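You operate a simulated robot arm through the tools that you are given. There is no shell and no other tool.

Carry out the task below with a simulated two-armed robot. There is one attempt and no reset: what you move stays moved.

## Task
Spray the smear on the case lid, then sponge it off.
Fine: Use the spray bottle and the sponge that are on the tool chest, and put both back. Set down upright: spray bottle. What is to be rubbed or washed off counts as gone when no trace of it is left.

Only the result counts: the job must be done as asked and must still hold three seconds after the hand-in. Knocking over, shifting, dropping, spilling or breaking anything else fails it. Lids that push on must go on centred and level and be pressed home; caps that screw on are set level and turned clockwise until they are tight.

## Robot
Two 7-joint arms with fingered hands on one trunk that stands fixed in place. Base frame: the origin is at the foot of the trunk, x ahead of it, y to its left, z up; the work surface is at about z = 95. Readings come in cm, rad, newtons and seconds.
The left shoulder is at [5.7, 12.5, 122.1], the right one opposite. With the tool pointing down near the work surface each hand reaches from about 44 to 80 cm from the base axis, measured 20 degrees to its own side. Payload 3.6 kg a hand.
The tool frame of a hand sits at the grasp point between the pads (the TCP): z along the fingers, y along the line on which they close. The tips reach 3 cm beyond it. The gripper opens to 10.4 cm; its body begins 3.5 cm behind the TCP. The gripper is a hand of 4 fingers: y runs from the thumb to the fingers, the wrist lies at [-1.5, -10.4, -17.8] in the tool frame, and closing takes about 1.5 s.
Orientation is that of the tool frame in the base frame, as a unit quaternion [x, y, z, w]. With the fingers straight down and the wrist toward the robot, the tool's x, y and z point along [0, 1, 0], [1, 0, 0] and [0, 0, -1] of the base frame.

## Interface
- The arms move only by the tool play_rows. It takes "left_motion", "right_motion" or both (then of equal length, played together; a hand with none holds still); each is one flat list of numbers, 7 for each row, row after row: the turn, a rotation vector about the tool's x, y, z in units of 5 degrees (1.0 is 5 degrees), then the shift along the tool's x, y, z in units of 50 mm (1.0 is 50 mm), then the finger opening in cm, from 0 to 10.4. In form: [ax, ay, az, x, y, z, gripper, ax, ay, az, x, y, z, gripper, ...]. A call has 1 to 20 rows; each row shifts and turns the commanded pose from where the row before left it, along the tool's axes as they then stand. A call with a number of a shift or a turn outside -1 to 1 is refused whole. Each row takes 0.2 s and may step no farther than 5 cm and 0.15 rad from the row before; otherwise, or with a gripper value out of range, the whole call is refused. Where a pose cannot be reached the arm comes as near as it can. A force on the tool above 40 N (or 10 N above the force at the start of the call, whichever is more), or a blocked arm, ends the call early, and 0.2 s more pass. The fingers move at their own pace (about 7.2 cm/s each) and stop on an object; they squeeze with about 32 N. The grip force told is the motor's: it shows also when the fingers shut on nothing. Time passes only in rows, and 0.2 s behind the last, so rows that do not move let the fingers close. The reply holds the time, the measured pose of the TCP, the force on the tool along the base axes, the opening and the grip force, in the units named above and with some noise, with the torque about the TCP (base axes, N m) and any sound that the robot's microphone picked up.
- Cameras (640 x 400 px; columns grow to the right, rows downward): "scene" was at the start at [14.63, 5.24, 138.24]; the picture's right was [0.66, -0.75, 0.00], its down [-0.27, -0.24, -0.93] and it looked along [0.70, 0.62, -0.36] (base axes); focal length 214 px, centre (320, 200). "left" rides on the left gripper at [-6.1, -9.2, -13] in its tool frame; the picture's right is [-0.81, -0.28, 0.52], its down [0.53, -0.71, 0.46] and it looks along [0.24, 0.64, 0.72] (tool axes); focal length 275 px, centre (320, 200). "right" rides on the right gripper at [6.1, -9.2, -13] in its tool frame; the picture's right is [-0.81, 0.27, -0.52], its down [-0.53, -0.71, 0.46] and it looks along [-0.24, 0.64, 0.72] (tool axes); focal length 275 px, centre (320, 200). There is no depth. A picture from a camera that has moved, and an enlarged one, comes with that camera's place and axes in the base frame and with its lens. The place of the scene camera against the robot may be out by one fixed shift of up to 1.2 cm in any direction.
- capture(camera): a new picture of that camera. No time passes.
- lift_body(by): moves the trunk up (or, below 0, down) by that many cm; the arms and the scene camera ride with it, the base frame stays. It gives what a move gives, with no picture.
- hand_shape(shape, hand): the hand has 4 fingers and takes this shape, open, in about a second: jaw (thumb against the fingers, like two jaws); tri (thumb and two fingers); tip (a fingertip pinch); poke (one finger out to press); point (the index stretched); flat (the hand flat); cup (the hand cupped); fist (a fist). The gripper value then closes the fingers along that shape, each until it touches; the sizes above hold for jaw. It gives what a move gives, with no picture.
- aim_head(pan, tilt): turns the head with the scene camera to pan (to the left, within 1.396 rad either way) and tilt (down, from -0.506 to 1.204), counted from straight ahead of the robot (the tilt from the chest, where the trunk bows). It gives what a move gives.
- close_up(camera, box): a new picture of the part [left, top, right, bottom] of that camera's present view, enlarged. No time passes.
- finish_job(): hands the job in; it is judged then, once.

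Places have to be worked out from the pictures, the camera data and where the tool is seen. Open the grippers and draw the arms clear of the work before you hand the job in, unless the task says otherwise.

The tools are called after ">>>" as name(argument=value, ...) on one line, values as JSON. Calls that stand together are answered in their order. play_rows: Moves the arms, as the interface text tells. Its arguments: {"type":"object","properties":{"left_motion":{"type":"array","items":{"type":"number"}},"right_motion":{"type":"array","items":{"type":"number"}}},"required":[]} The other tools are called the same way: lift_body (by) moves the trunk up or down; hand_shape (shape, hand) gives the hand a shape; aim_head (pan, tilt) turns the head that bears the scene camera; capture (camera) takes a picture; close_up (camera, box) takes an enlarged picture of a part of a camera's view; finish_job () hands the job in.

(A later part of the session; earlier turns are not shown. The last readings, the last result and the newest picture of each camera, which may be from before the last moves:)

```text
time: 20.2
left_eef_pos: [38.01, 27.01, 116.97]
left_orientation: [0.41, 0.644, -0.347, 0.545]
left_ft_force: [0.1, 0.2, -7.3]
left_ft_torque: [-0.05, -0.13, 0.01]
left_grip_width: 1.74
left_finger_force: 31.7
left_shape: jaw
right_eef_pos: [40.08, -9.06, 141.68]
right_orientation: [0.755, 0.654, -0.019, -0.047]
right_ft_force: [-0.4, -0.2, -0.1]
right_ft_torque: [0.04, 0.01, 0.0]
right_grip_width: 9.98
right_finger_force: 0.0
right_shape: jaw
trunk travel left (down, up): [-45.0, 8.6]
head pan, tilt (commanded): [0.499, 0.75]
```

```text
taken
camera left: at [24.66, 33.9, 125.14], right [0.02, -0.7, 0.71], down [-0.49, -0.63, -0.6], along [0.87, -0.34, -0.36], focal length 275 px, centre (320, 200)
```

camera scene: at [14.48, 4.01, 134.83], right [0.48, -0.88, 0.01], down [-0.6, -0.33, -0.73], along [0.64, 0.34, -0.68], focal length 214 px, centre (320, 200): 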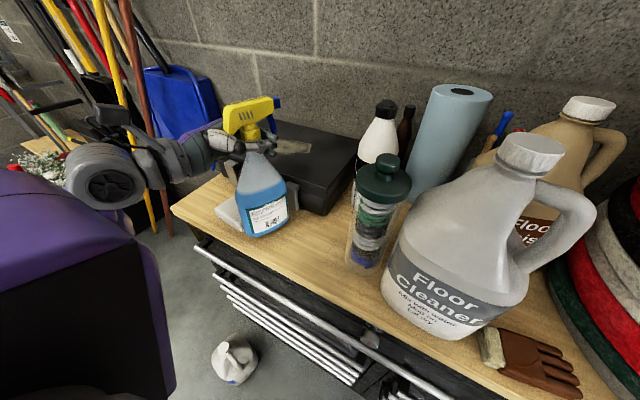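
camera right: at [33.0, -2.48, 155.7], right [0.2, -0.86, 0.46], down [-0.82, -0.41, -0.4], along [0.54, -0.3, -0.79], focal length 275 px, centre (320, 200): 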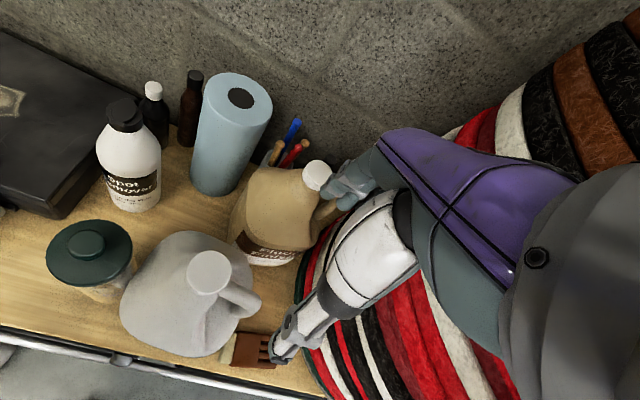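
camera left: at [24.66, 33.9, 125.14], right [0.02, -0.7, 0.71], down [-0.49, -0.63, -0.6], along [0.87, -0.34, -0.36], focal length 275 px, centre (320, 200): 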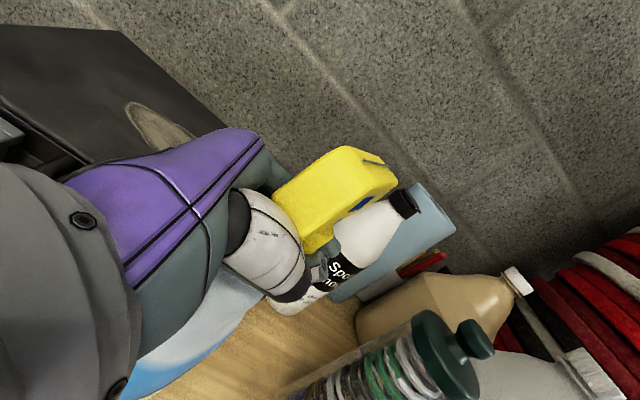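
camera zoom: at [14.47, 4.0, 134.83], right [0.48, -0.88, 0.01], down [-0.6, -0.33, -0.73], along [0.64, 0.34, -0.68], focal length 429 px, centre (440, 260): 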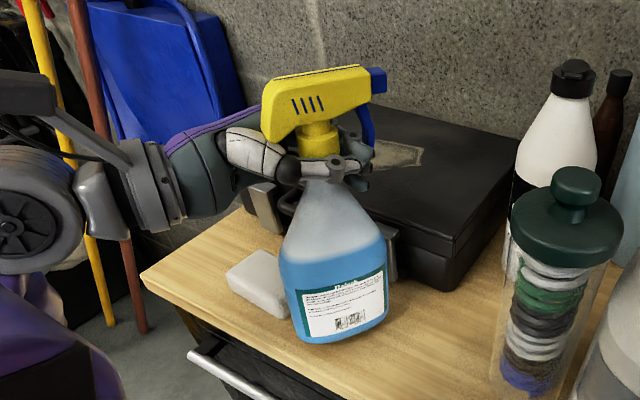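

The bottle hangs near [38, 27] with a slight forward lean. I level it 5° more and lower it most of the way.

>>> play_rows(left_motion=[0, -1, 0, 0, 0, 0, 0, 0, 0, 0, 0.24, 0, 0.021, 0, 0, 0, 0, 0.22, 0, 0.02, 0, 0, 0, 0, 0, 0, 0, 0])

>>> close_up(camera="scene", box=[160, 70, 360, 270])

```text
time: 21.2
left_eef_pos: [38.03, 27.03, 114.77]
left_orientation: [0.395, 0.619, -0.364, 0.573]
left_ft_force: [0.6, -1.8, 4.8]
left_ft_torque: [0.0, 0.01, -0.01]
left_grip_width: 1.73
left_finger_force: 32.0
left_shape: jaw
right_eef_pos: [40.14, -9.11, 141.73]
right_orientation: [0.755, 0.654, -0.019, -0.046]
right_ft_force: [-0.1, -0.5, 0.1]
right_ft_torque: [-0.02, 0.04, 0.04]
right_grip_width: 9.98
right_finger_force: 0.1
right_shape: jaw
trunk travel left (down, up): [-45.0, 8.6]
head pan, tilt (commanded): [0.499, 0.75]
```

```text
2.00 times, centred on (260, 170) of scene
camera zoom: at [14.46, 3.98, 134.84], right [0.48, -0.88, 0.01], down [-0.6, -0.33, -0.73], along [0.64, 0.35, -0.68], focal length 429 px, centre (440, 260)
```

zoom: 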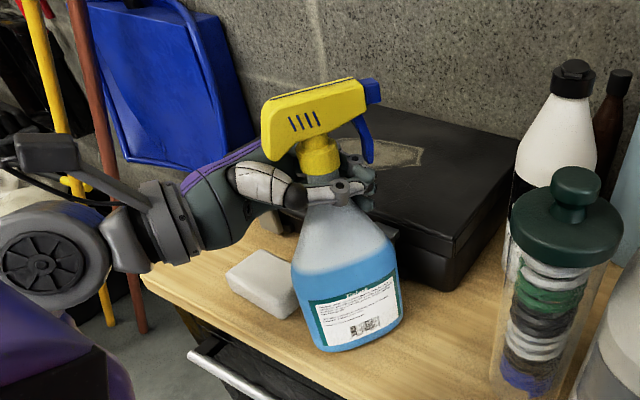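

The tool force went to +4.8 N up: the bottle stands on the chest, upright. I release gently.

>>> play_rows(left_motion=[0, 0, 0, 0, 0, 0, 2.5, 0, 0, 0, 0, 0, 0, 4, 0, 0, 0, 0, 0, 0, 6, 0, 0, 0, 0, 0, 0, 8, 0, 0, 0, 0, 0, 0, 9, 0, 0, 0, 0, 0, 0, 9])

>>> close_up(camera="scene", box=[160, 70, 360, 270])

>>> capture(camera="left")

```text
time: 22.6
left_eef_pos: [38.05, 26.99, 114.66]
left_orientation: [0.395, 0.62, -0.364, 0.572]
left_ft_force: [-1.4, -0.6, -0.9]
left_ft_torque: [0.0, 0.04, 0.0]
left_grip_width: 8.97
left_finger_force: 0.0
left_shape: jaw
right_eef_pos: [40.1, -9.32, 141.69]
right_orientation: [0.754, 0.655, -0.018, -0.047]
right_ft_force: [-0.1, 0.7, -0.4]
right_ft_torque: [0.03, 0.01, 0.0]
right_grip_width: 10.0
right_finger_force: 0.2
right_shape: jaw
trunk travel left (down, up): [-45.0, 8.6]
head pan, tilt (commanded): [0.499, 0.75]
```

```text
2.00 times, centred on (260, 170) of scene
camera zoom: at [14.46, 3.98, 134.84], right [0.48, -0.88, 0.01], down [-0.6, -0.33, -0.73], along [0.64, 0.35, -0.68], focal length 429 px, centre (440, 260)
```

zoom: 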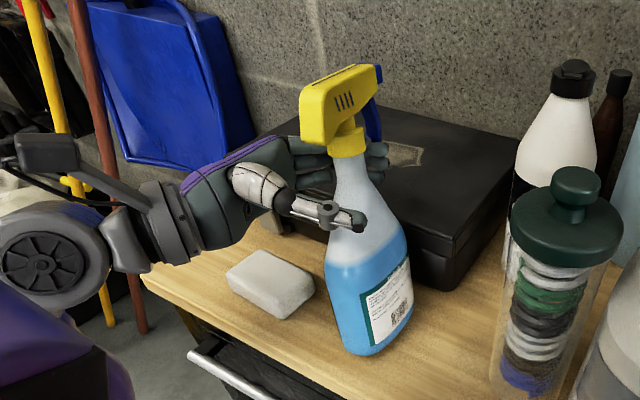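

```text
taken
camera left: at [24.36, 34.46, 121.81], right [0.0, -0.64, 0.77], down [-0.47, -0.67, -0.57], along [0.88, -0.37, -0.3], focal length 275 px, centre (320, 200)
```

left: 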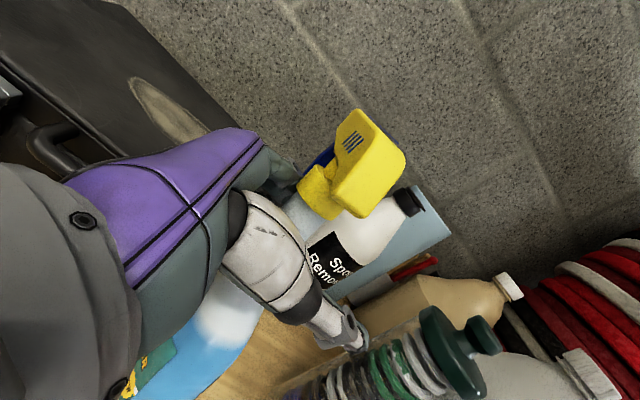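

On release the bottle shifted/turned a bit, and I can't tell whether it leans on the fingers. Before moving the left hand, I turn the right hand so its camera looks at the bottle from the right side.

>>> play_rows(right_motion=[0, 0, -1, 0, 0, 0, 10, 0, 0, -1, 0, 0, 0, 10, 0, 0, -1, 0, 0, 0, 10, 0, 0, -1, 0, 0, 0, 10, 0, 0, -1, 0, 0, 0, 10, 0, 0, -1, 0, 0, 0, 10, 0, 0, -1, 0, 0, 0, 10, 0, 0, -1, 0, 0, 0, 10, 0, 0, -1, 0, 0, 0, 10, 0, 0, -1, 0, 0, 0, 10, 0, 0, -1, 0, 0, 0, 10, 0, 0, -1, 0, 0, 0, 10, 0, 0, -1, 0, 0, 0, 10, 0, 0, -1, 0, 0, 0, 10, 0, 0, -1, 0, 0, 0, 10, 0, 0, -1, 0, 0, 0, 10, 0, 0, -1, 0, 0, 0, 10, 0, 0, -1, 0, 0, 0, 10])

>>> capture(camera="right")

>>> capture(camera="scene")

```text
time: 26.6
left_eef_pos: [34.29, 27.29, 115.43]
left_orientation: [0.4, 0.61, -0.359, 0.582]
left_ft_force: [0.0, -0.2, -0.3]
left_ft_torque: [0.03, -0.03, 0.02]
left_grip_width: 8.97
left_finger_force: 0.1
left_shape: jaw
right_eef_pos: [33.89, -8.78, 144.5]
right_orientation: [0.063, 0.998, 0.02, 0.005]
right_ft_force: [0.3, -0.1, -0.2]
right_ft_torque: [0.0, 0.02, 0.01]
right_grip_width: 10.01
right_finger_force: 0.1
right_shape: jaw
trunk travel left (down, up): [-45.0, 8.6]
head pan, tilt (commanded): [0.499, 0.75]
stopped in row 18 (right hand): the arm was blocked; the commanded pose is now the measured one
```

```text
taken
camera right: at [26.32, -17.69, 157.01], right [0.83, 0.15, 0.53], down [0.44, -0.76, -0.48], along [0.33, 0.64, -0.7], focal length 275 px, centre (320, 200)
```

right: 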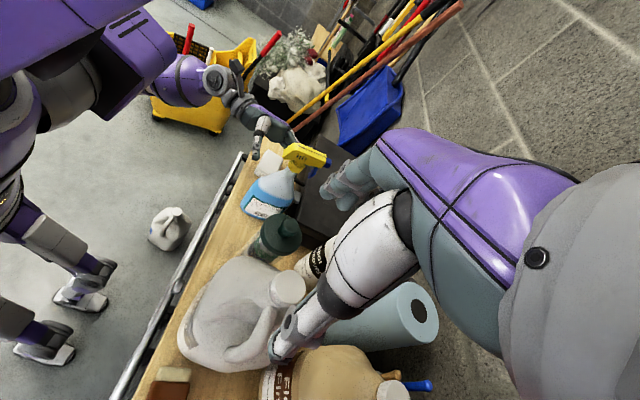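

```text
taken
camera scene: at [10.02, 4.29, 134.99], right [0.48, -0.88, 0.03], down [-0.57, -0.33, -0.75], along [0.67, 0.34, -0.66], focal length 214 px, centre (320, 200)
```

scene: 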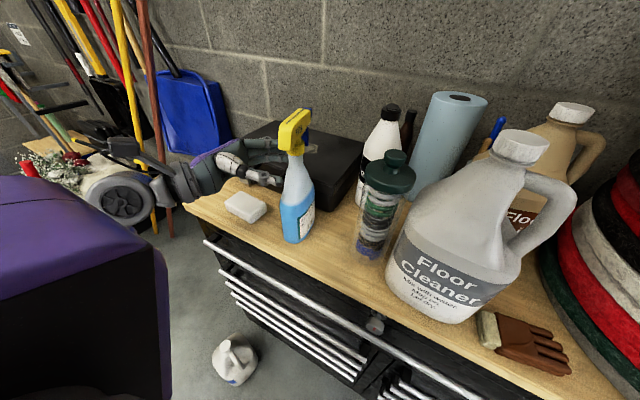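

The trunk leaned and carried the left hand back 4 cm. I zoom in on the bottle from both cameras to check that it stands.

>>> close_up(camera="right", box=[200, 80, 360, 240])

>>> close_up(camera="scene", box=[180, 90, 360, 260])

>>> capture(camera="left")

```text
2.50 times, centred on (280, 160) of right
camera zoom: at [26.32, -17.69, 157.01], right [0.83, 0.15, 0.53], down [0.44, -0.76, -0.48], along [0.33, 0.64, -0.7], focal length 688 px, centre (420, 300)
```

zoom: 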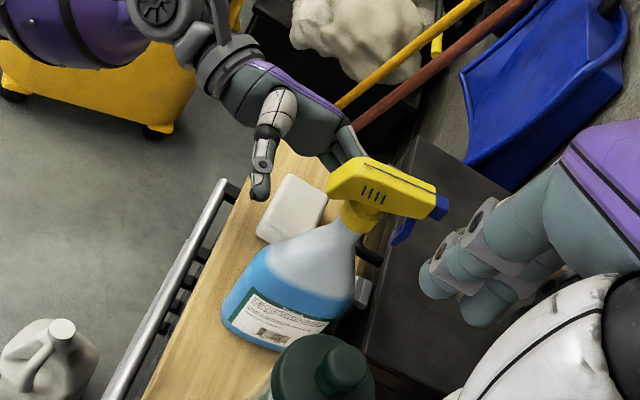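

```text
2.35 times, centred on (270, 175) of scene
camera zoom: at [10.02, 4.29, 134.99], right [0.48, -0.88, 0.03], down [-0.57, -0.33, -0.75], along [0.67, 0.34, -0.66], focal length 505 px, centre (438, 259)
```

zoom: 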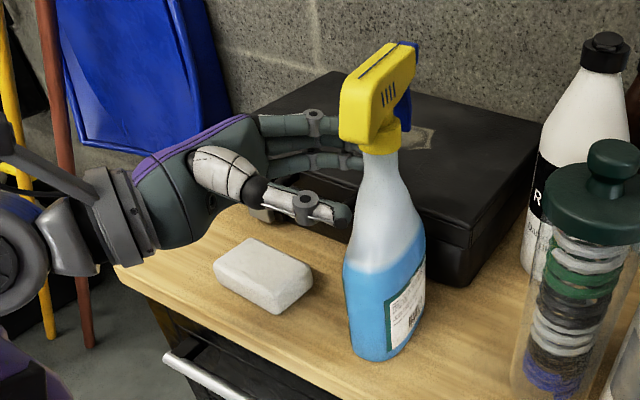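

```text
taken
camera left: at [20.34, 34.76, 122.15], right [-0.03, -0.64, 0.77], down [-0.46, -0.68, -0.58], along [0.89, -0.37, -0.27], focal length 275 px, centre (320, 200)
```

left: 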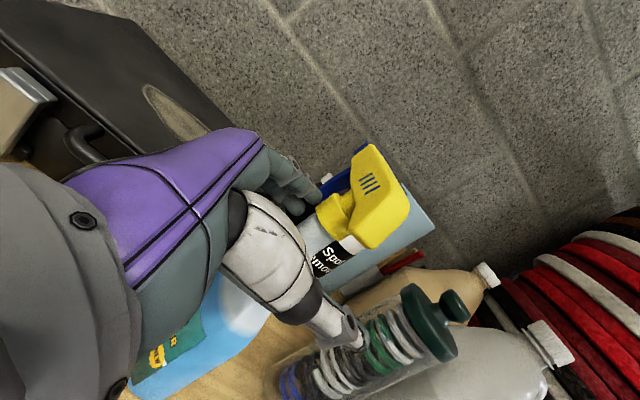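

From the right camera the bottle stands upright at about [38.7, 24.7] with its nozzle now at about +17° heading, which suits the aim at the smear. I ease the right arm back to a relaxed pose so the trunk can recover, watching the left hand.

>>> play_rows(right_motion=[0, 0, 1, -0.3, 0, 0, 10, 0, 0, 1, -0.3, 0, 0, 10, 0, 0, 1, -0.3, 0, 0, 10, 0, 0, 1, -0.3, 0, 0, 10, 0, 0, 0, 0, 0, 0, 10])

>>> capture(camera="right")

>>> close_up(camera="scene", box=[180, 90, 360, 260])

```text
time: 28.0
left_eef_pos: [33.77, 27.35, 115.86]
left_orientation: [0.401, 0.608, -0.359, 0.584]
left_ft_force: [-0.6, -0.2, -0.5]
left_ft_torque: [0.03, -0.01, -0.03]
left_grip_width: 8.97
left_finger_force: 0.0
left_shape: jaw
right_eef_pos: [38.95, -9.95, 144.87]
right_orientation: [0.235, 0.972, 0.018, 0.008]
right_ft_force: [-0.2, 0.0, -0.2]
right_ft_torque: [0.0, 0.03, 0.01]
right_grip_width: 9.99
right_finger_force: 0.2
right_shape: jaw
trunk travel left (down, up): [-45.0, 8.6]
head pan, tilt (commanded): [0.499, 0.75]
stopped in row 5 (right hand): the arm was blocked; the commanded pose is now the measured one
```

```text
taken
camera right: at [28.89, -15.9, 157.37], right [0.83, -0.14, 0.53], down [0.16, -0.86, -0.48], along [0.53, 0.48, -0.7], focal length 275 px, centre (320, 200)
```

right: 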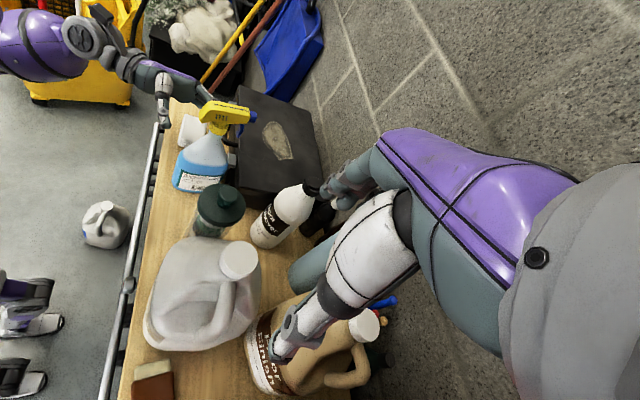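

```text
2.35 times, centred on (270, 175) of scene
camera zoom: at [9.5, 4.42, 135.17], right [0.48, -0.88, 0.03], down [-0.57, -0.33, -0.75], along [0.67, 0.34, -0.66], focal length 505 px, centre (438, 259)
```

zoom: 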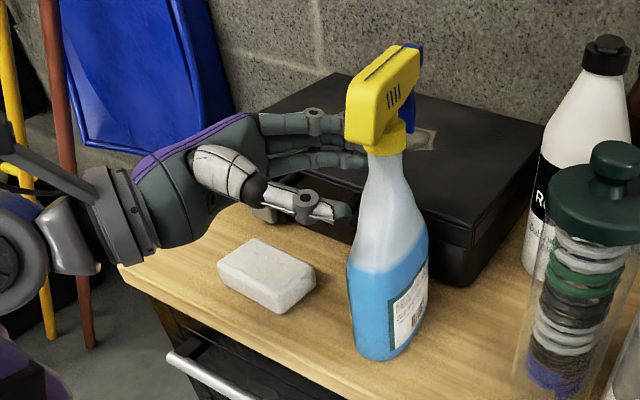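

The right arm reports being blocked with the trunk leaned back; I return it to a forward, unrotated pose like before, which caused no trouble.

>>> play_rows(right_motion=[0, 0, 1, -0.122, 0.069, 0, 10, 0, 0, 1, -0.115, 0.079, 0, 10, 0, 0, 1, -0.108, 0.089, 0, 10, 0, 0, 1, -0.1, 0.098, 0, 10, 0, 0, 1, -0.091, 0.106, 0, 10, 0, 0, 1, -0.081, 0.114, 0, 10, 0, 0, 1, -0.071, 0.121, 0, 10, 0, 0, 1, -0.06, 0.126, 0, 10, 0, 0, 1, -0.049, 0.131, 0, 10, 0, 0, 1, -0.037, 0.135, 0, 10])

>>> capture(camera="scene")

>>> capture(camera="right")

```text
time: 30.4
left_eef_pos: [36.87, 26.7, 115.06]
left_orientation: [0.398, 0.617, -0.362, 0.575]
left_ft_force: [-0.5, 1.0, -0.7]
left_ft_torque: [0.0, -0.03, 0.06]
left_grip_width: 8.98
left_finger_force: 0.1
left_shape: jaw
right_eef_pos: [49.85, -10.35, 143.69]
right_orientation: [0.624, 0.781, 0.012, -0.014]
right_ft_force: [-0.4, 0.5, 0.9]
right_ft_torque: [-0.01, 0.04, 0.0]
right_grip_width: 9.98
right_finger_force: 0.1
right_shape: jaw
trunk travel left (down, up): [-45.0, 8.6]
head pan, tilt (commanded): [0.499, 0.75]
stopped in row 10 (right hand): the arm was blocked; the commanded pose is now the measured one
```

```text
taken
camera scene: at [13.05, 3.71, 134.99], right [0.48, -0.88, 0.01], down [-0.59, -0.33, -0.74], along [0.65, 0.35, -0.67], focal length 214 px, centre (320, 200)
```

scene: 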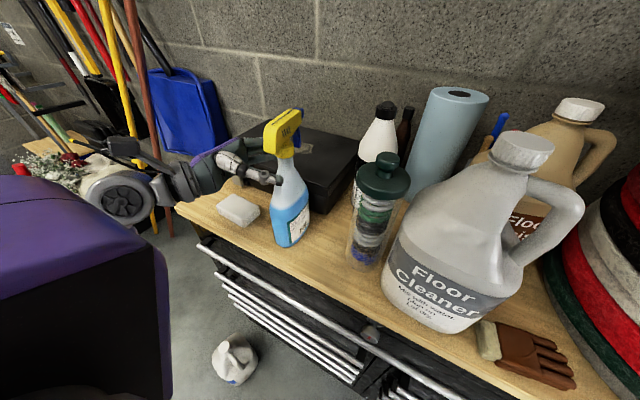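

```text
taken
camera right: at [39.54, -7.02, 156.89], right [0.45, -0.75, 0.49], down [-0.58, -0.66, -0.48], along [0.68, -0.07, -0.73], focal length 275 px, centre (320, 200)
```

right: 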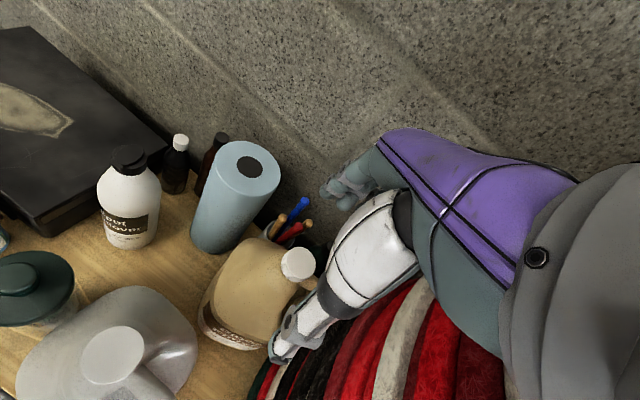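

The trunk has mostly recovered. I let it settle with a still row for the right arm and look at the bottle again.

>>> play_rows(right_motion=[0, 0, 0, 0, 0, 0, 10, 0, 0, 0, 0, 0, 0, 10, 0, 0, 0, 0, 0, 0, 10])

>>> close_up(camera="scene", box=[180, 90, 360, 260])

>>> capture(camera="left")

```text
time: 31.2
left_eef_pos: [36.91, 26.83, 115.01]
left_orientation: [0.396, 0.616, -0.363, 0.576]
left_ft_force: [-1.0, 0.5, 0.4]
left_ft_torque: [0.01, -0.01, 0.04]
left_grip_width: 8.96
left_finger_force: 0.1
left_shape: jaw
right_eef_pos: [49.88, -10.39, 143.63]
right_orientation: [0.625, 0.78, 0.013, -0.016]
right_ft_force: [0.3, -0.3, -0.8]
right_ft_torque: [0.01, 0.05, 0.02]
right_grip_width: 9.99
right_finger_force: 0.1
right_shape: jaw
trunk travel left (down, up): [-45.0, 8.6]
head pan, tilt (commanded): [0.499, 0.75]
```

```text
2.35 times, centred on (270, 175) of scene
camera zoom: at [13.06, 3.8, 135.01], right [0.48, -0.88, 0.01], down [-0.59, -0.33, -0.74], along [0.65, 0.35, -0.67], focal length 505 px, centre (438, 259)
```

zoom: 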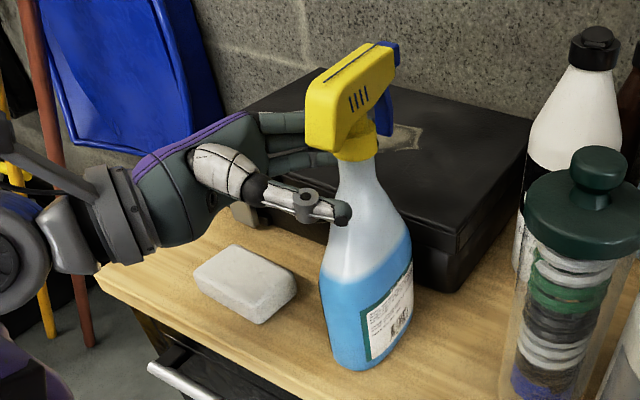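

```text
taken
camera left: at [23.1, 34.3, 122.14], right [-0.01, -0.64, 0.77], down [-0.47, -0.67, -0.57], along [0.88, -0.36, -0.29], focal length 275 px, centre (320, 200)
```

left: 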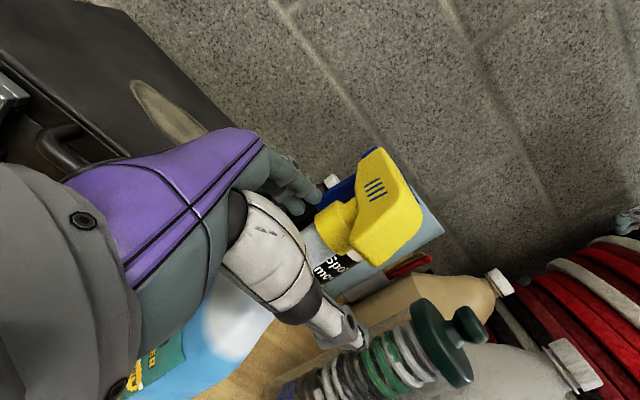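

Everything is still and the bottle stands free between the open fingers. I draw the left hand straight back 8 cm along the fingers.

>>> play_rows(left_motion=[0, 0, 0, 0, 0, -0.2, 9, 0, 0, 0, 0, 0, -0.4, 9, 0, 0, 0, 0, 0, -0.5, 9, 0, 0, 0, 0, 0, -0.5, 9])

>>> capture(camera="scene")

>>> capture(camera="left")

```text
time: 32.2
left_eef_pos: [33.57, 34.07, 115.7]
left_orientation: [0.397, 0.617, -0.362, 0.575]
left_ft_force: [0.7, -0.5, -0.1]
left_ft_torque: [-0.02, -0.01, 0.05]
left_grip_width: 8.98
left_finger_force: 0.0
left_shape: jaw
right_eef_pos: [49.92, -10.28, 143.66]
right_orientation: [0.625, 0.78, 0.013, -0.016]
right_ft_force: [0.6, -0.4, -0.1]
right_ft_torque: [0.0, -0.02, 0.0]
right_grip_width: 9.96
right_finger_force: 0.0
right_shape: jaw
trunk travel left (down, up): [-45.0, 8.6]
head pan, tilt (commanded): [0.499, 0.75]
```

```text
taken
camera scene: at [13.09, 3.82, 134.99], right [0.48, -0.88, 0.01], down [-0.59, -0.33, -0.74], along [0.65, 0.35, -0.67], focal length 214 px, centre (320, 200)
```

scene: 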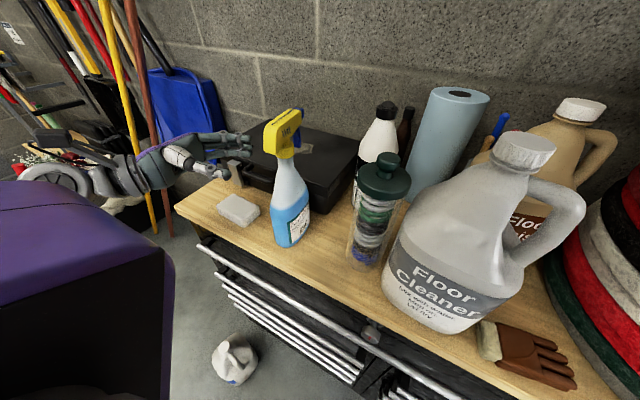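

```text
taken
camera left: at [19.8, 41.58, 122.71], right [-0.01, -0.64, 0.77], down [-0.47, -0.67, -0.57], along [0.88, -0.36, -0.29], focal length 275 px, centre (320, 200)
```

left: 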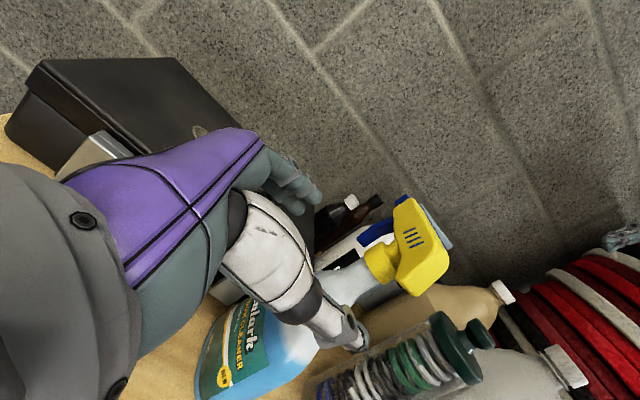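

The bottle stands alone. I zoom from both cameras to fix its place and heading.

>>> close_up(camera="scene", box=[220, 90, 360, 260])

>>> close_up(camera="left", box=[180, 170, 480, 400])

```text
2.35 times, centred on (290, 175) of scene
camera zoom: at [13.09, 3.82, 134.99], right [0.48, -0.88, 0.01], down [-0.59, -0.33, -0.74], along [0.65, 0.35, -0.67], focal length 505 px, centre (391, 259)
```

zoom: 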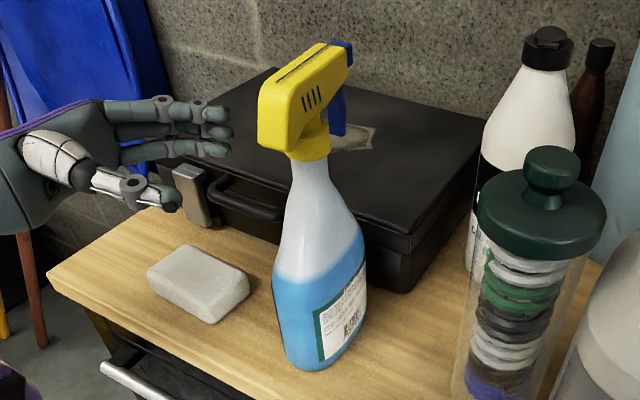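

```text
1.74 times, centred on (330, 285) of left
camera zoom: at [19.8, 41.58, 122.71], right [-0.01, -0.64, 0.77], down [-0.47, -0.67, -0.57], along [0.88, -0.36, -0.29], focal length 479 px, centre (303, 52)
```

zoom: 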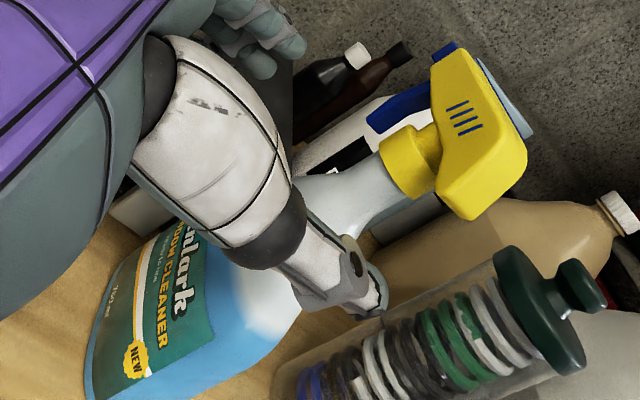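

Collar centre triangulates to [39.4, 25.1, 116.3], nozzle tip [46.1, 25.4, 120.5], trigger tip about [43.6, 25.3, 115]: heading about +2.5°. I look closely at the fingers to know their heights relative to the TCP.

>>> close_up(camera="scene", box=[200, 120, 280, 190])

>>> close_up(camera="scene", box=[250, 95, 330, 165])

```text
5.71 times, centred on (240, 155) of scene
camera zoom: at [13.09, 3.82, 134.99], right [0.48, -0.88, 0.01], down [-0.59, -0.33, -0.74], along [0.65, 0.35, -0.67], focal length 1226 px, centre (777, 457)
```

zoom: 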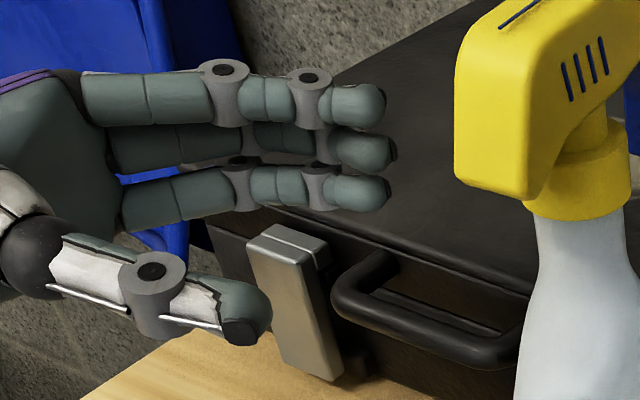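

```text
5.71 times, centred on (290, 130) of scene
camera zoom: at [13.09, 3.82, 134.99], right [0.48, -0.88, 0.01], down [-0.59, -0.33, -0.74], along [0.65, 0.35, -0.67], focal length 1226 px, centre (491, 600)
```

zoom: 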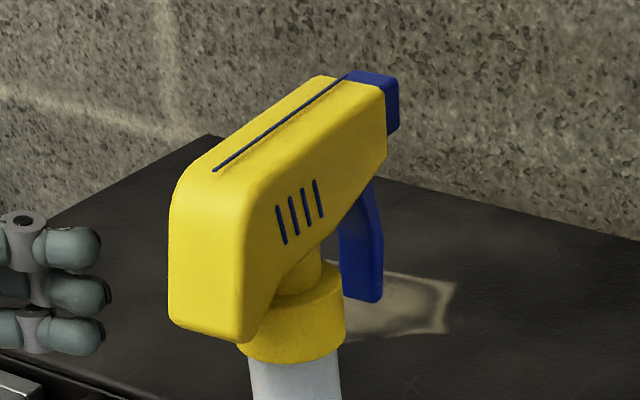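

The hand has a thumb at TCP height and three fingers at about +1.6, 0 and −1.8 cm, so at z ≈ 115.4 the fingers would meet the trigger and the thumb the collar's back. I turn the hand to −87° heading and bring it left of the bottle, lined up with head height.

>>> play_rows(left_motion=[0.896, 0, 0.078, 0, 0.329, -0.008, 9, 0.896, 0, 0.078, 0, 0.328, -0.034, 9, 0.896, 0, 0.078, 0, 0.324, -0.059, 9, 0.896, 0, 0.078, 0, 0.318, -0.085, 9, 0.896, 0, 0.078, 0, 0.311, -0.109, 9, 0, 0, 0, 0, 0, 0, 9])

>>> capture(camera="scene")

>>> capture(camera="left")

```text
time: 33.6
left_eef_pos: [40.87, 37.59, 115.91]
left_orientation: [0.512, 0.527, -0.466, 0.493]
left_ft_force: [0.3, -0.4, 0.2]
left_ft_torque: [0.01, -0.03, 0.01]
left_grip_width: 8.98
left_finger_force: 0.2
left_shape: jaw
right_eef_pos: [49.94, -10.44, 143.63]
right_orientation: [0.625, 0.78, 0.013, -0.016]
right_ft_force: [0.4, 0.0, -0.2]
right_ft_torque: [0.0, -0.06, 0.04]
right_grip_width: 10.03
right_finger_force: 0.1
right_shape: jaw
trunk travel left (down, up): [-45.0, 8.6]
head pan, tilt (commanded): [0.499, 0.75]
```

```text
taken
camera scene: at [13.12, 3.84, 134.99], right [0.48, -0.88, 0.01], down [-0.59, -0.33, -0.74], along [0.65, 0.35, -0.68], focal length 214 px, centre (320, 200)
```

scene: 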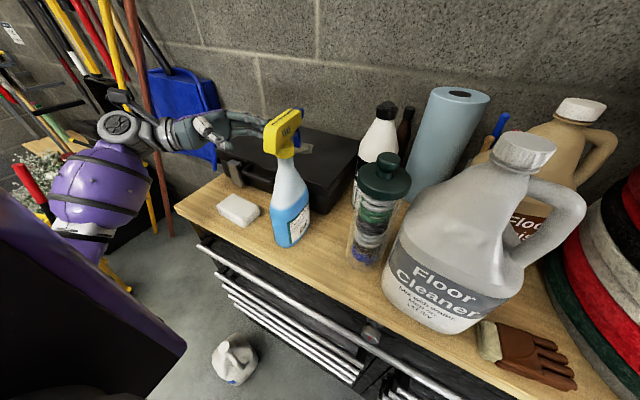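

```text
taken
camera left: at [31.03, 49.78, 122.97], right [-0.26, -0.59, 0.76], down [-0.69, -0.44, -0.58], along [0.68, -0.67, -0.29], focal length 275 px, centre (320, 200)
```

left: 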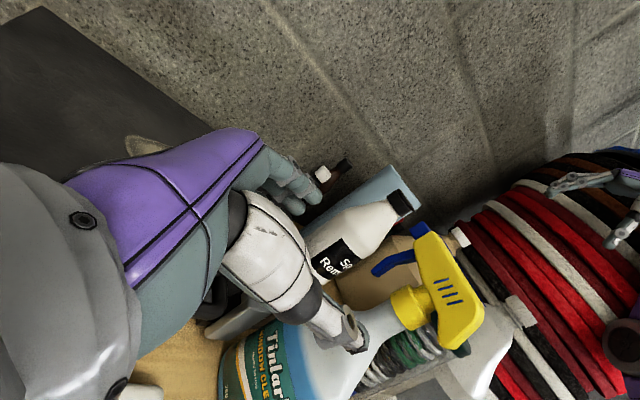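

The nozzle heading reads about 0°, matching the hand's closing line. I advance toward the head, stopping 2.5 cm short to check finger clearance under the nozzle.

>>> play_rows(left_motion=[0, 0, 0, -0.02, -0.008, 0.496, 9, 0, 0, 0, -0.02, -0.008, 0.496, 9, 0, 0, 0, -0.02, -0.008, 0.496, 9, 0, 0, 0, -0.02, -0.008, 0.496, 9])

>>> close_up(camera="scene", box=[220, 80, 340, 200])

>>> close_up(camera="left", box=[200, 150, 520, 400])

```text
time: 34.6
left_eef_pos: [41.12, 27.76, 115.57]
left_orientation: [0.511, 0.528, -0.466, 0.493]
left_ft_force: [0.6, 0.7, 0.0]
left_ft_torque: [-0.01, 0.03, 0.0]
left_grip_width: 8.97
left_finger_force: 0.1
left_shape: jaw
right_eef_pos: [49.97, -10.29, 143.71]
right_orientation: [0.625, 0.78, 0.012, -0.015]
right_ft_force: [-1.2, 0.0, -0.5]
right_ft_torque: [0.01, 0.01, -0.04]
right_grip_width: 10.02
right_finger_force: 0.1
right_shape: jaw
trunk travel left (down, up): [-45.0, 8.6]
head pan, tilt (commanded): [0.499, 0.75]
```

```text
3.33 times, centred on (280, 140) of scene
camera zoom: at [13.14, 3.84, 134.99], right [0.48, -0.88, 0.01], down [-0.59, -0.33, -0.74], along [0.65, 0.35, -0.68], focal length 715 px, centre (453, 400)
```

zoom: 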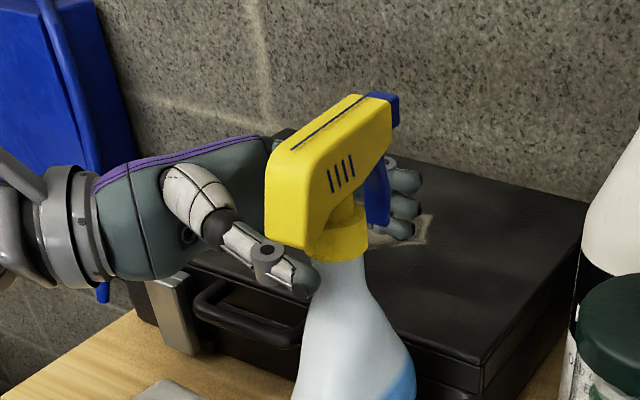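

```text
1.60 times, centred on (360, 275) of left
camera zoom: at [31.26, 39.91, 122.56], right [-0.26, -0.59, 0.76], down [-0.69, -0.44, -0.58], along [0.68, -0.67, -0.29], focal length 440 px, centre (256, 80)
```

zoom: 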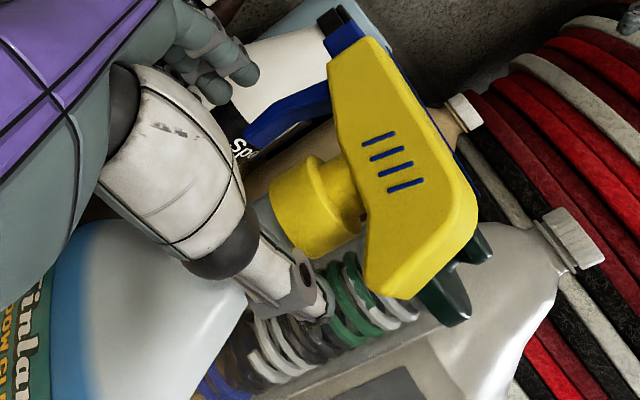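

Three fingertips show past the trigger and the thumb is just behind the collar. I go the last 2.5 cm, raising about 0.6 cm so index and middle fingers meet the trigger squarely.

>>> play_rows(left_motion=[0, 0, 0, -0.08, 0, 0.25, 9, 0, 0, 0, -0.08, 0, 0.25, 9, 0, 0, 0, 0, 0, 0, 8.5])

>>> close_up(camera="scene", box=[220, 80, 340, 200])

>>> close_up(camera="left", box=[200, 150, 520, 400])

```text
time: 35.4
left_eef_pos: [41.29, 25.28, 116.13]
left_orientation: [0.511, 0.528, -0.465, 0.494]
left_ft_force: [-0.2, -0.1, 0.3]
left_ft_torque: [0.02, -0.03, 0.02]
left_grip_width: 8.51
left_finger_force: 0.1
left_shape: jaw
right_eef_pos: [49.97, -10.36, 143.74]
right_orientation: [0.625, 0.78, 0.012, -0.015]
right_ft_force: [0.6, -0.6, -0.4]
right_ft_torque: [0.0, 0.0, 0.0]
right_grip_width: 9.98
right_finger_force: 0.0
right_shape: jaw
trunk travel left (down, up): [-45.0, 8.6]
head pan, tilt (commanded): [0.499, 0.75]
```

```text
3.33 times, centred on (280, 140) of scene
camera zoom: at [13.15, 3.86, 134.98], right [0.48, -0.88, 0.01], down [-0.59, -0.33, -0.74], along [0.65, 0.35, -0.68], focal length 715 px, centre (453, 400)
```

zoom: 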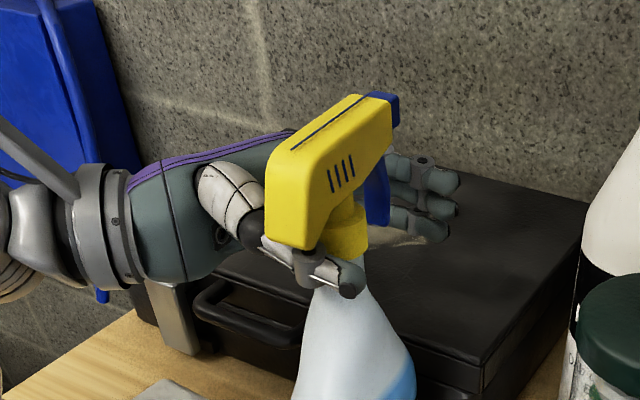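

```text
1.60 times, centred on (360, 275) of left
camera zoom: at [31.41, 37.39, 123.18], right [-0.26, -0.59, 0.76], down [-0.69, -0.44, -0.58], along [0.68, -0.67, -0.29], focal length 440 px, centre (256, 80)
```

zoom: 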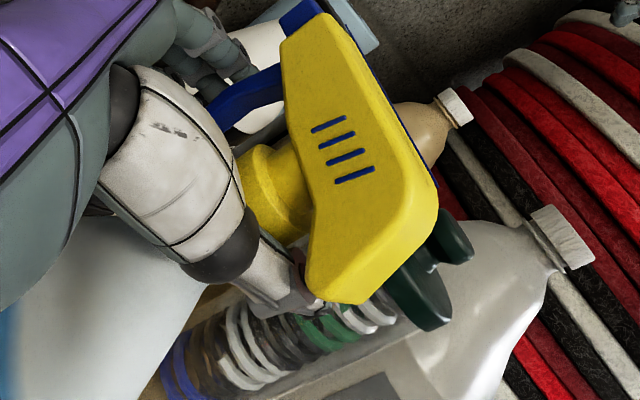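

The hand is in place: fingers ahead of the trigger, thumb behind the collar. I close to squeeze and listen for the spray (it will go over the lid toward the bare wall).

>>> play_rows(left_motion=[0, 0, 0, 0, 0, 0, 7.5, 0, 0, 0, 0, 0, 0, 7, 0, 0, 0, 0, 0, 0, 6.5, 0, 0, 0, 0, 0, 0, 6, 0, 0, 0, 0, 0, 0, 5.5, 0, 0, 0, 0, 0, 0, 5, 0, 0, 0, 0, 0, 0, 4.5, 0, 0, 0, 0, 0, 0, 4, 0, 0, 0, 0, 0, 0, 3])

>>> close_up(camera="scene", box=[220, 80, 340, 200])

>>> capture(camera="scene")

>>> close_up(camera="left", box=[200, 150, 520, 400])

```text
time: 37.4
left_eef_pos: [41.43, 25.3, 115.96]
left_orientation: [0.512, 0.528, -0.467, 0.492]
left_ft_force: [-4.3, -0.9, -4.6]
left_ft_torque: [-0.01, 0.26, 0.04]
left_grip_width: 2.77
left_finger_force: 32.2
left_shape: jaw
right_eef_pos: [49.9, -10.31, 143.68]
right_orientation: [0.625, 0.78, 0.012, -0.015]
right_ft_force: [-0.6, -0.5, -1.0]
right_ft_torque: [0.0, 0.0, 0.02]
right_grip_width: 10.0
right_finger_force: 0.2
right_shape: jaw
trunk travel left (down, up): [-45.0, 8.6]
head pan, tilt (commanded): [0.499, 0.75]
heard: click
```

```text
3.33 times, centred on (280, 140) of scene
camera zoom: at [13.19, 3.88, 134.97], right [0.48, -0.88, 0.01], down [-0.59, -0.33, -0.74], along [0.65, 0.35, -0.68], focal length 715 px, centre (453, 400)
```

zoom: 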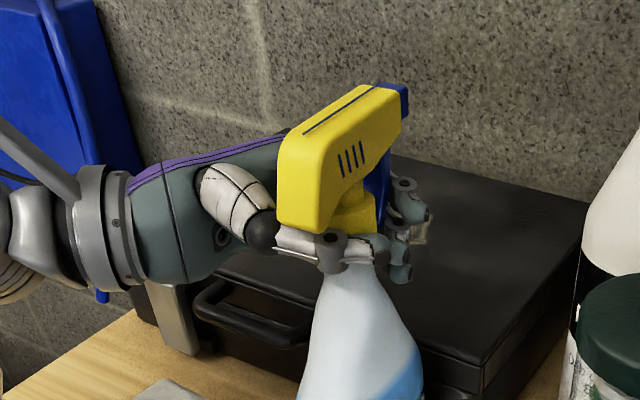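

```text
taken
camera scene: at [13.19, 3.88, 134.97], right [0.48, -0.88, 0.01], down [-0.59, -0.33, -0.74], along [0.65, 0.35, -0.68], focal length 214 px, centre (320, 200)
```

scene: 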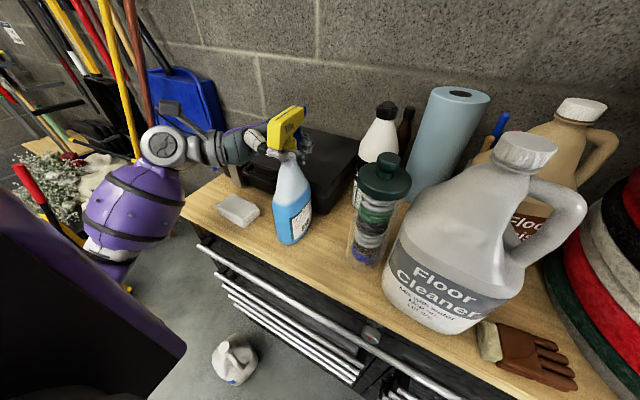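

```text
1.60 times, centred on (360, 275) of left
camera zoom: at [31.47, 37.4, 123.08], right [-0.26, -0.59, 0.76], down [-0.69, -0.44, -0.58], along [0.68, -0.67, -0.29], focal length 440 px, centre (256, 80)
```

zoom: 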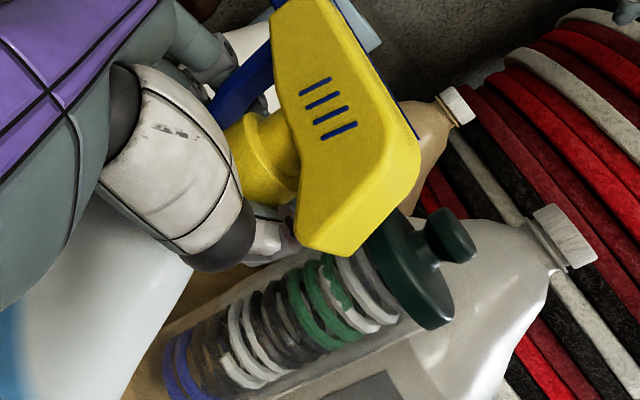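

A click was heard: the trigger pulled (fingers at 2.8 cm, 32 N). Now I lift the bottle 4 cm in this grip to see whether it hangs securely.

>>> play_rows(left_motion=[0, 0, 0, -0.2, 0, -0.016, 2, 0, 0, 0, -0.2, 0, -0.016, 2, 0, 0, 0, -0.2, 0, -0.016, 2, 0, 0, 0, -0.2, 0, -0.016, 2, 0, 0, 0, 0, 0, 0, 2])

>>> capture(camera="scene")

>>> close_up(camera="scene", box=[220, 60, 360, 260])

```text
time: 38.6
left_eef_pos: [41.34, 25.36, 120.02]
left_orientation: [0.511, 0.528, -0.465, 0.493]
left_ft_force: [-1.2, 0.0, -7.5]
left_ft_torque: [-0.02, 0.15, 0.02]
left_grip_width: 2.61
left_finger_force: 31.8
left_shape: jaw
right_eef_pos: [49.96, -10.33, 143.67]
right_orientation: [0.625, 0.78, 0.013, -0.016]
right_ft_force: [-0.2, 0.0, 0.1]
right_ft_torque: [0.03, 0.05, 0.0]
right_grip_width: 10.01
right_finger_force: 0.1
right_shape: jaw
trunk travel left (down, up): [-45.0, 8.6]
head pan, tilt (commanded): [0.499, 0.75]
```

```text
taken
camera scene: at [13.2, 3.89, 134.98], right [0.48, -0.88, 0.01], down [-0.59, -0.33, -0.74], along [0.65, 0.35, -0.68], focal length 214 px, centre (320, 200)
```

scene: 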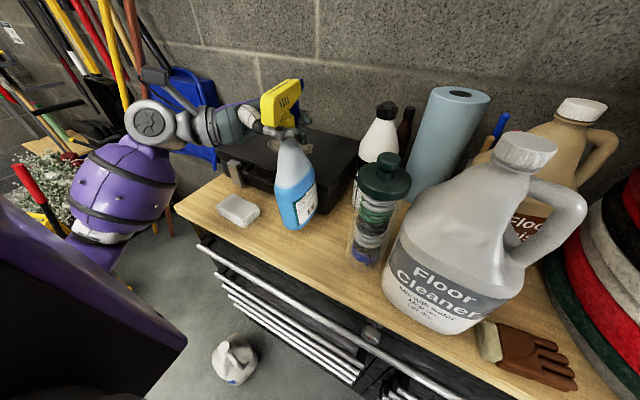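

```text
2.00 times, centred on (290, 160) of scene
camera zoom: at [13.2, 3.89, 134.98], right [0.48, -0.88, 0.01], down [-0.59, -0.33, -0.74], along [0.65, 0.35, -0.68], focal length 429 px, centre (380, 280)
```

zoom: 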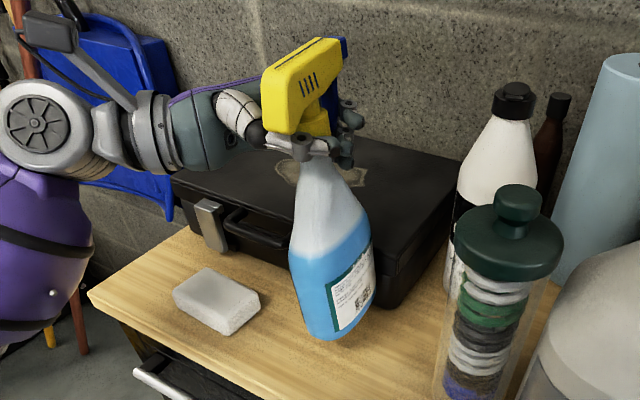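

It hangs securely. Now I swing it to aim: back and left to about [34.5, 27.8], yaw 25° toward the smear, then tip the nozzle down 35°.

>>> play_rows(left_motion=[-0.997, 0, -0.08, 0.01, -0.263, -0.119, 2, -0.997, 0, -0.08, 0.011, -0.251, -0.142, 2, -0.997, 0, -0.08, 0.013, -0.238, -0.163, 2, -0.997, 0, -0.08, 0.015, -0.223, -0.183, 2, -0.997, 0, -0.08, 0.016, -0.206, -0.202, 2, 0, 0, -1, 0, 0, 0, 2, 0, 0, -1, 0, 0, 0, 2, 0, 0, -1, 0, 0, 0, 2, 0, 0, -1, 0, 0, 0, 2, 0, 0, 0, 0, 0, 0, 2])

>>> capture(camera="scene")

>>> capture(camera="left")

```text
time: 40.8
left_eef_pos: [35.4, 29.19, 119.75]
left_orientation: [0.268, 0.682, -0.446, 0.514]
left_ft_force: [0.0, 0.6, -7.4]
left_ft_torque: [0.02, -0.18, 0.01]
left_grip_width: 2.4
left_finger_force: 31.9
left_shape: jaw
left hand out of reach, approached as far as the arm can: row 5, 7
right_eef_pos: [50.12, -10.26, 143.6]
right_orientation: [0.625, 0.781, 0.013, -0.016]
right_ft_force: [-0.3, -0.9, 0.0]
right_ft_torque: [-0.03, 0.0, 0.06]
right_grip_width: 9.98
right_finger_force: 0.0
right_shape: jaw
trunk travel left (down, up): [-45.0, 8.6]
head pan, tilt (commanded): [0.499, 0.75]
```

```text
taken
camera scene: at [13.23, 3.92, 134.97], right [0.48, -0.88, 0.01], down [-0.59, -0.33, -0.74], along [0.65, 0.35, -0.68], focal length 214 px, centre (320, 200)
```

scene: 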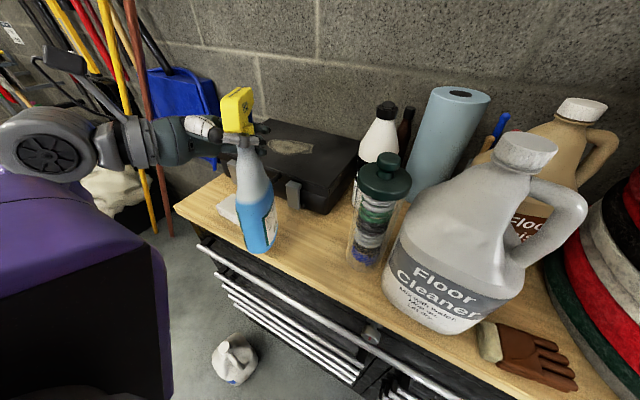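

```text
taken
camera left: at [23.77, 37.11, 129.63], right [0.28, -0.51, 0.81], down [-0.55, -0.78, -0.3], along [0.79, -0.37, -0.5], focal length 275 px, centre (320, 200)
```

left: 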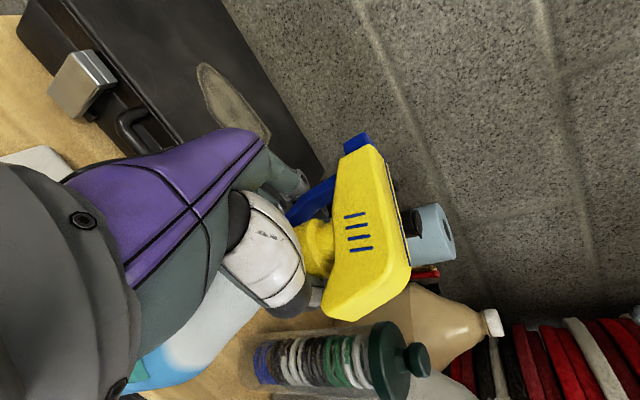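

The hand is tipped 19° so far, near [35.4, 29.2, 119.8]. I check how far the bottle itself follows.

>>> close_up(camera="scene", box=[180, 70, 330, 270])

>>> close_up(camera="left", box=[200, 100, 480, 400])

```text
2.00 times, centred on (255, 170) of scene
camera zoom: at [13.23, 3.92, 134.97], right [0.48, -0.88, 0.01], down [-0.59, -0.33, -0.74], along [0.65, 0.35, -0.68], focal length 429 px, centre (450, 260)
```

zoom: 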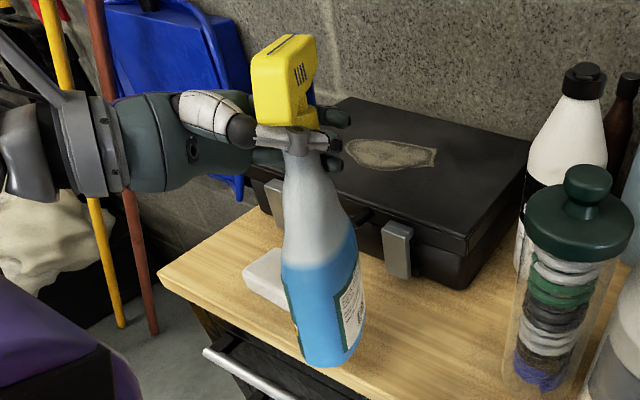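

```text
1.33 times, centred on (340, 250) of left
camera zoom: at [23.77, 37.11, 129.63], right [0.28, -0.51, 0.81], down [-0.55, -0.78, -0.3], along [0.79, -0.37, -0.5], focal length 367 px, centre (293, 133)
```

zoom: 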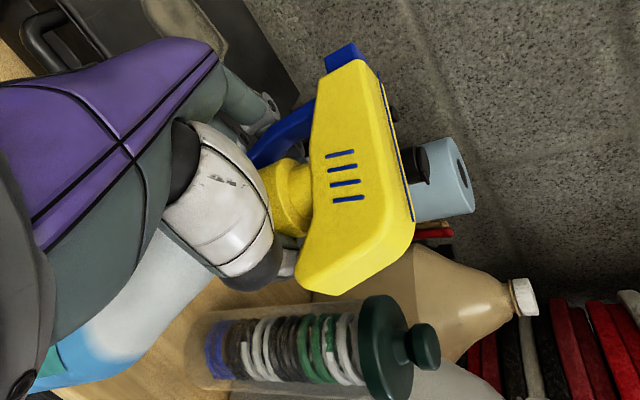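

I zoom tightly on the trigger and fingers to see whether the trigger is held pulled.

>>> close_up(camera="left", box=[270, 130, 400, 260])

>>> close_up(camera="scene", box=[215, 75, 285, 150])

```text
3.08 times, centred on (335, 195) of left
camera zoom: at [23.77, 37.11, 129.63], right [0.28, -0.51, 0.81], down [-0.55, -0.78, -0.3], along [0.79, -0.37, -0.5], focal length 847 px, centre (274, 215)
```

zoom: 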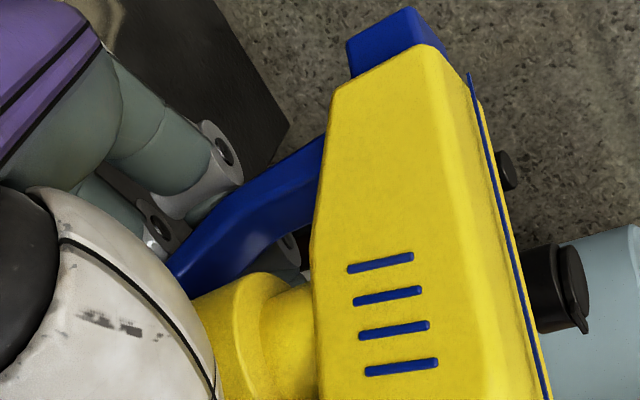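

```text
5.33 times, centred on (250, 112) of scene
camera zoom: at [13.23, 3.92, 134.97], right [0.48, -0.88, 0.01], down [-0.59, -0.33, -0.74], along [0.65, 0.35, -0.68], focal length 1144 px, centre (693, 667)
```

zoom: 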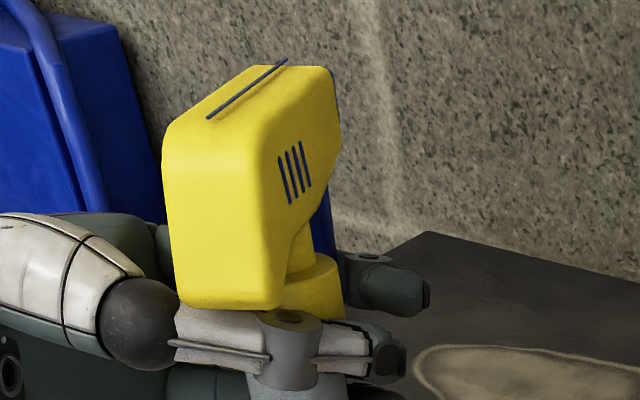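

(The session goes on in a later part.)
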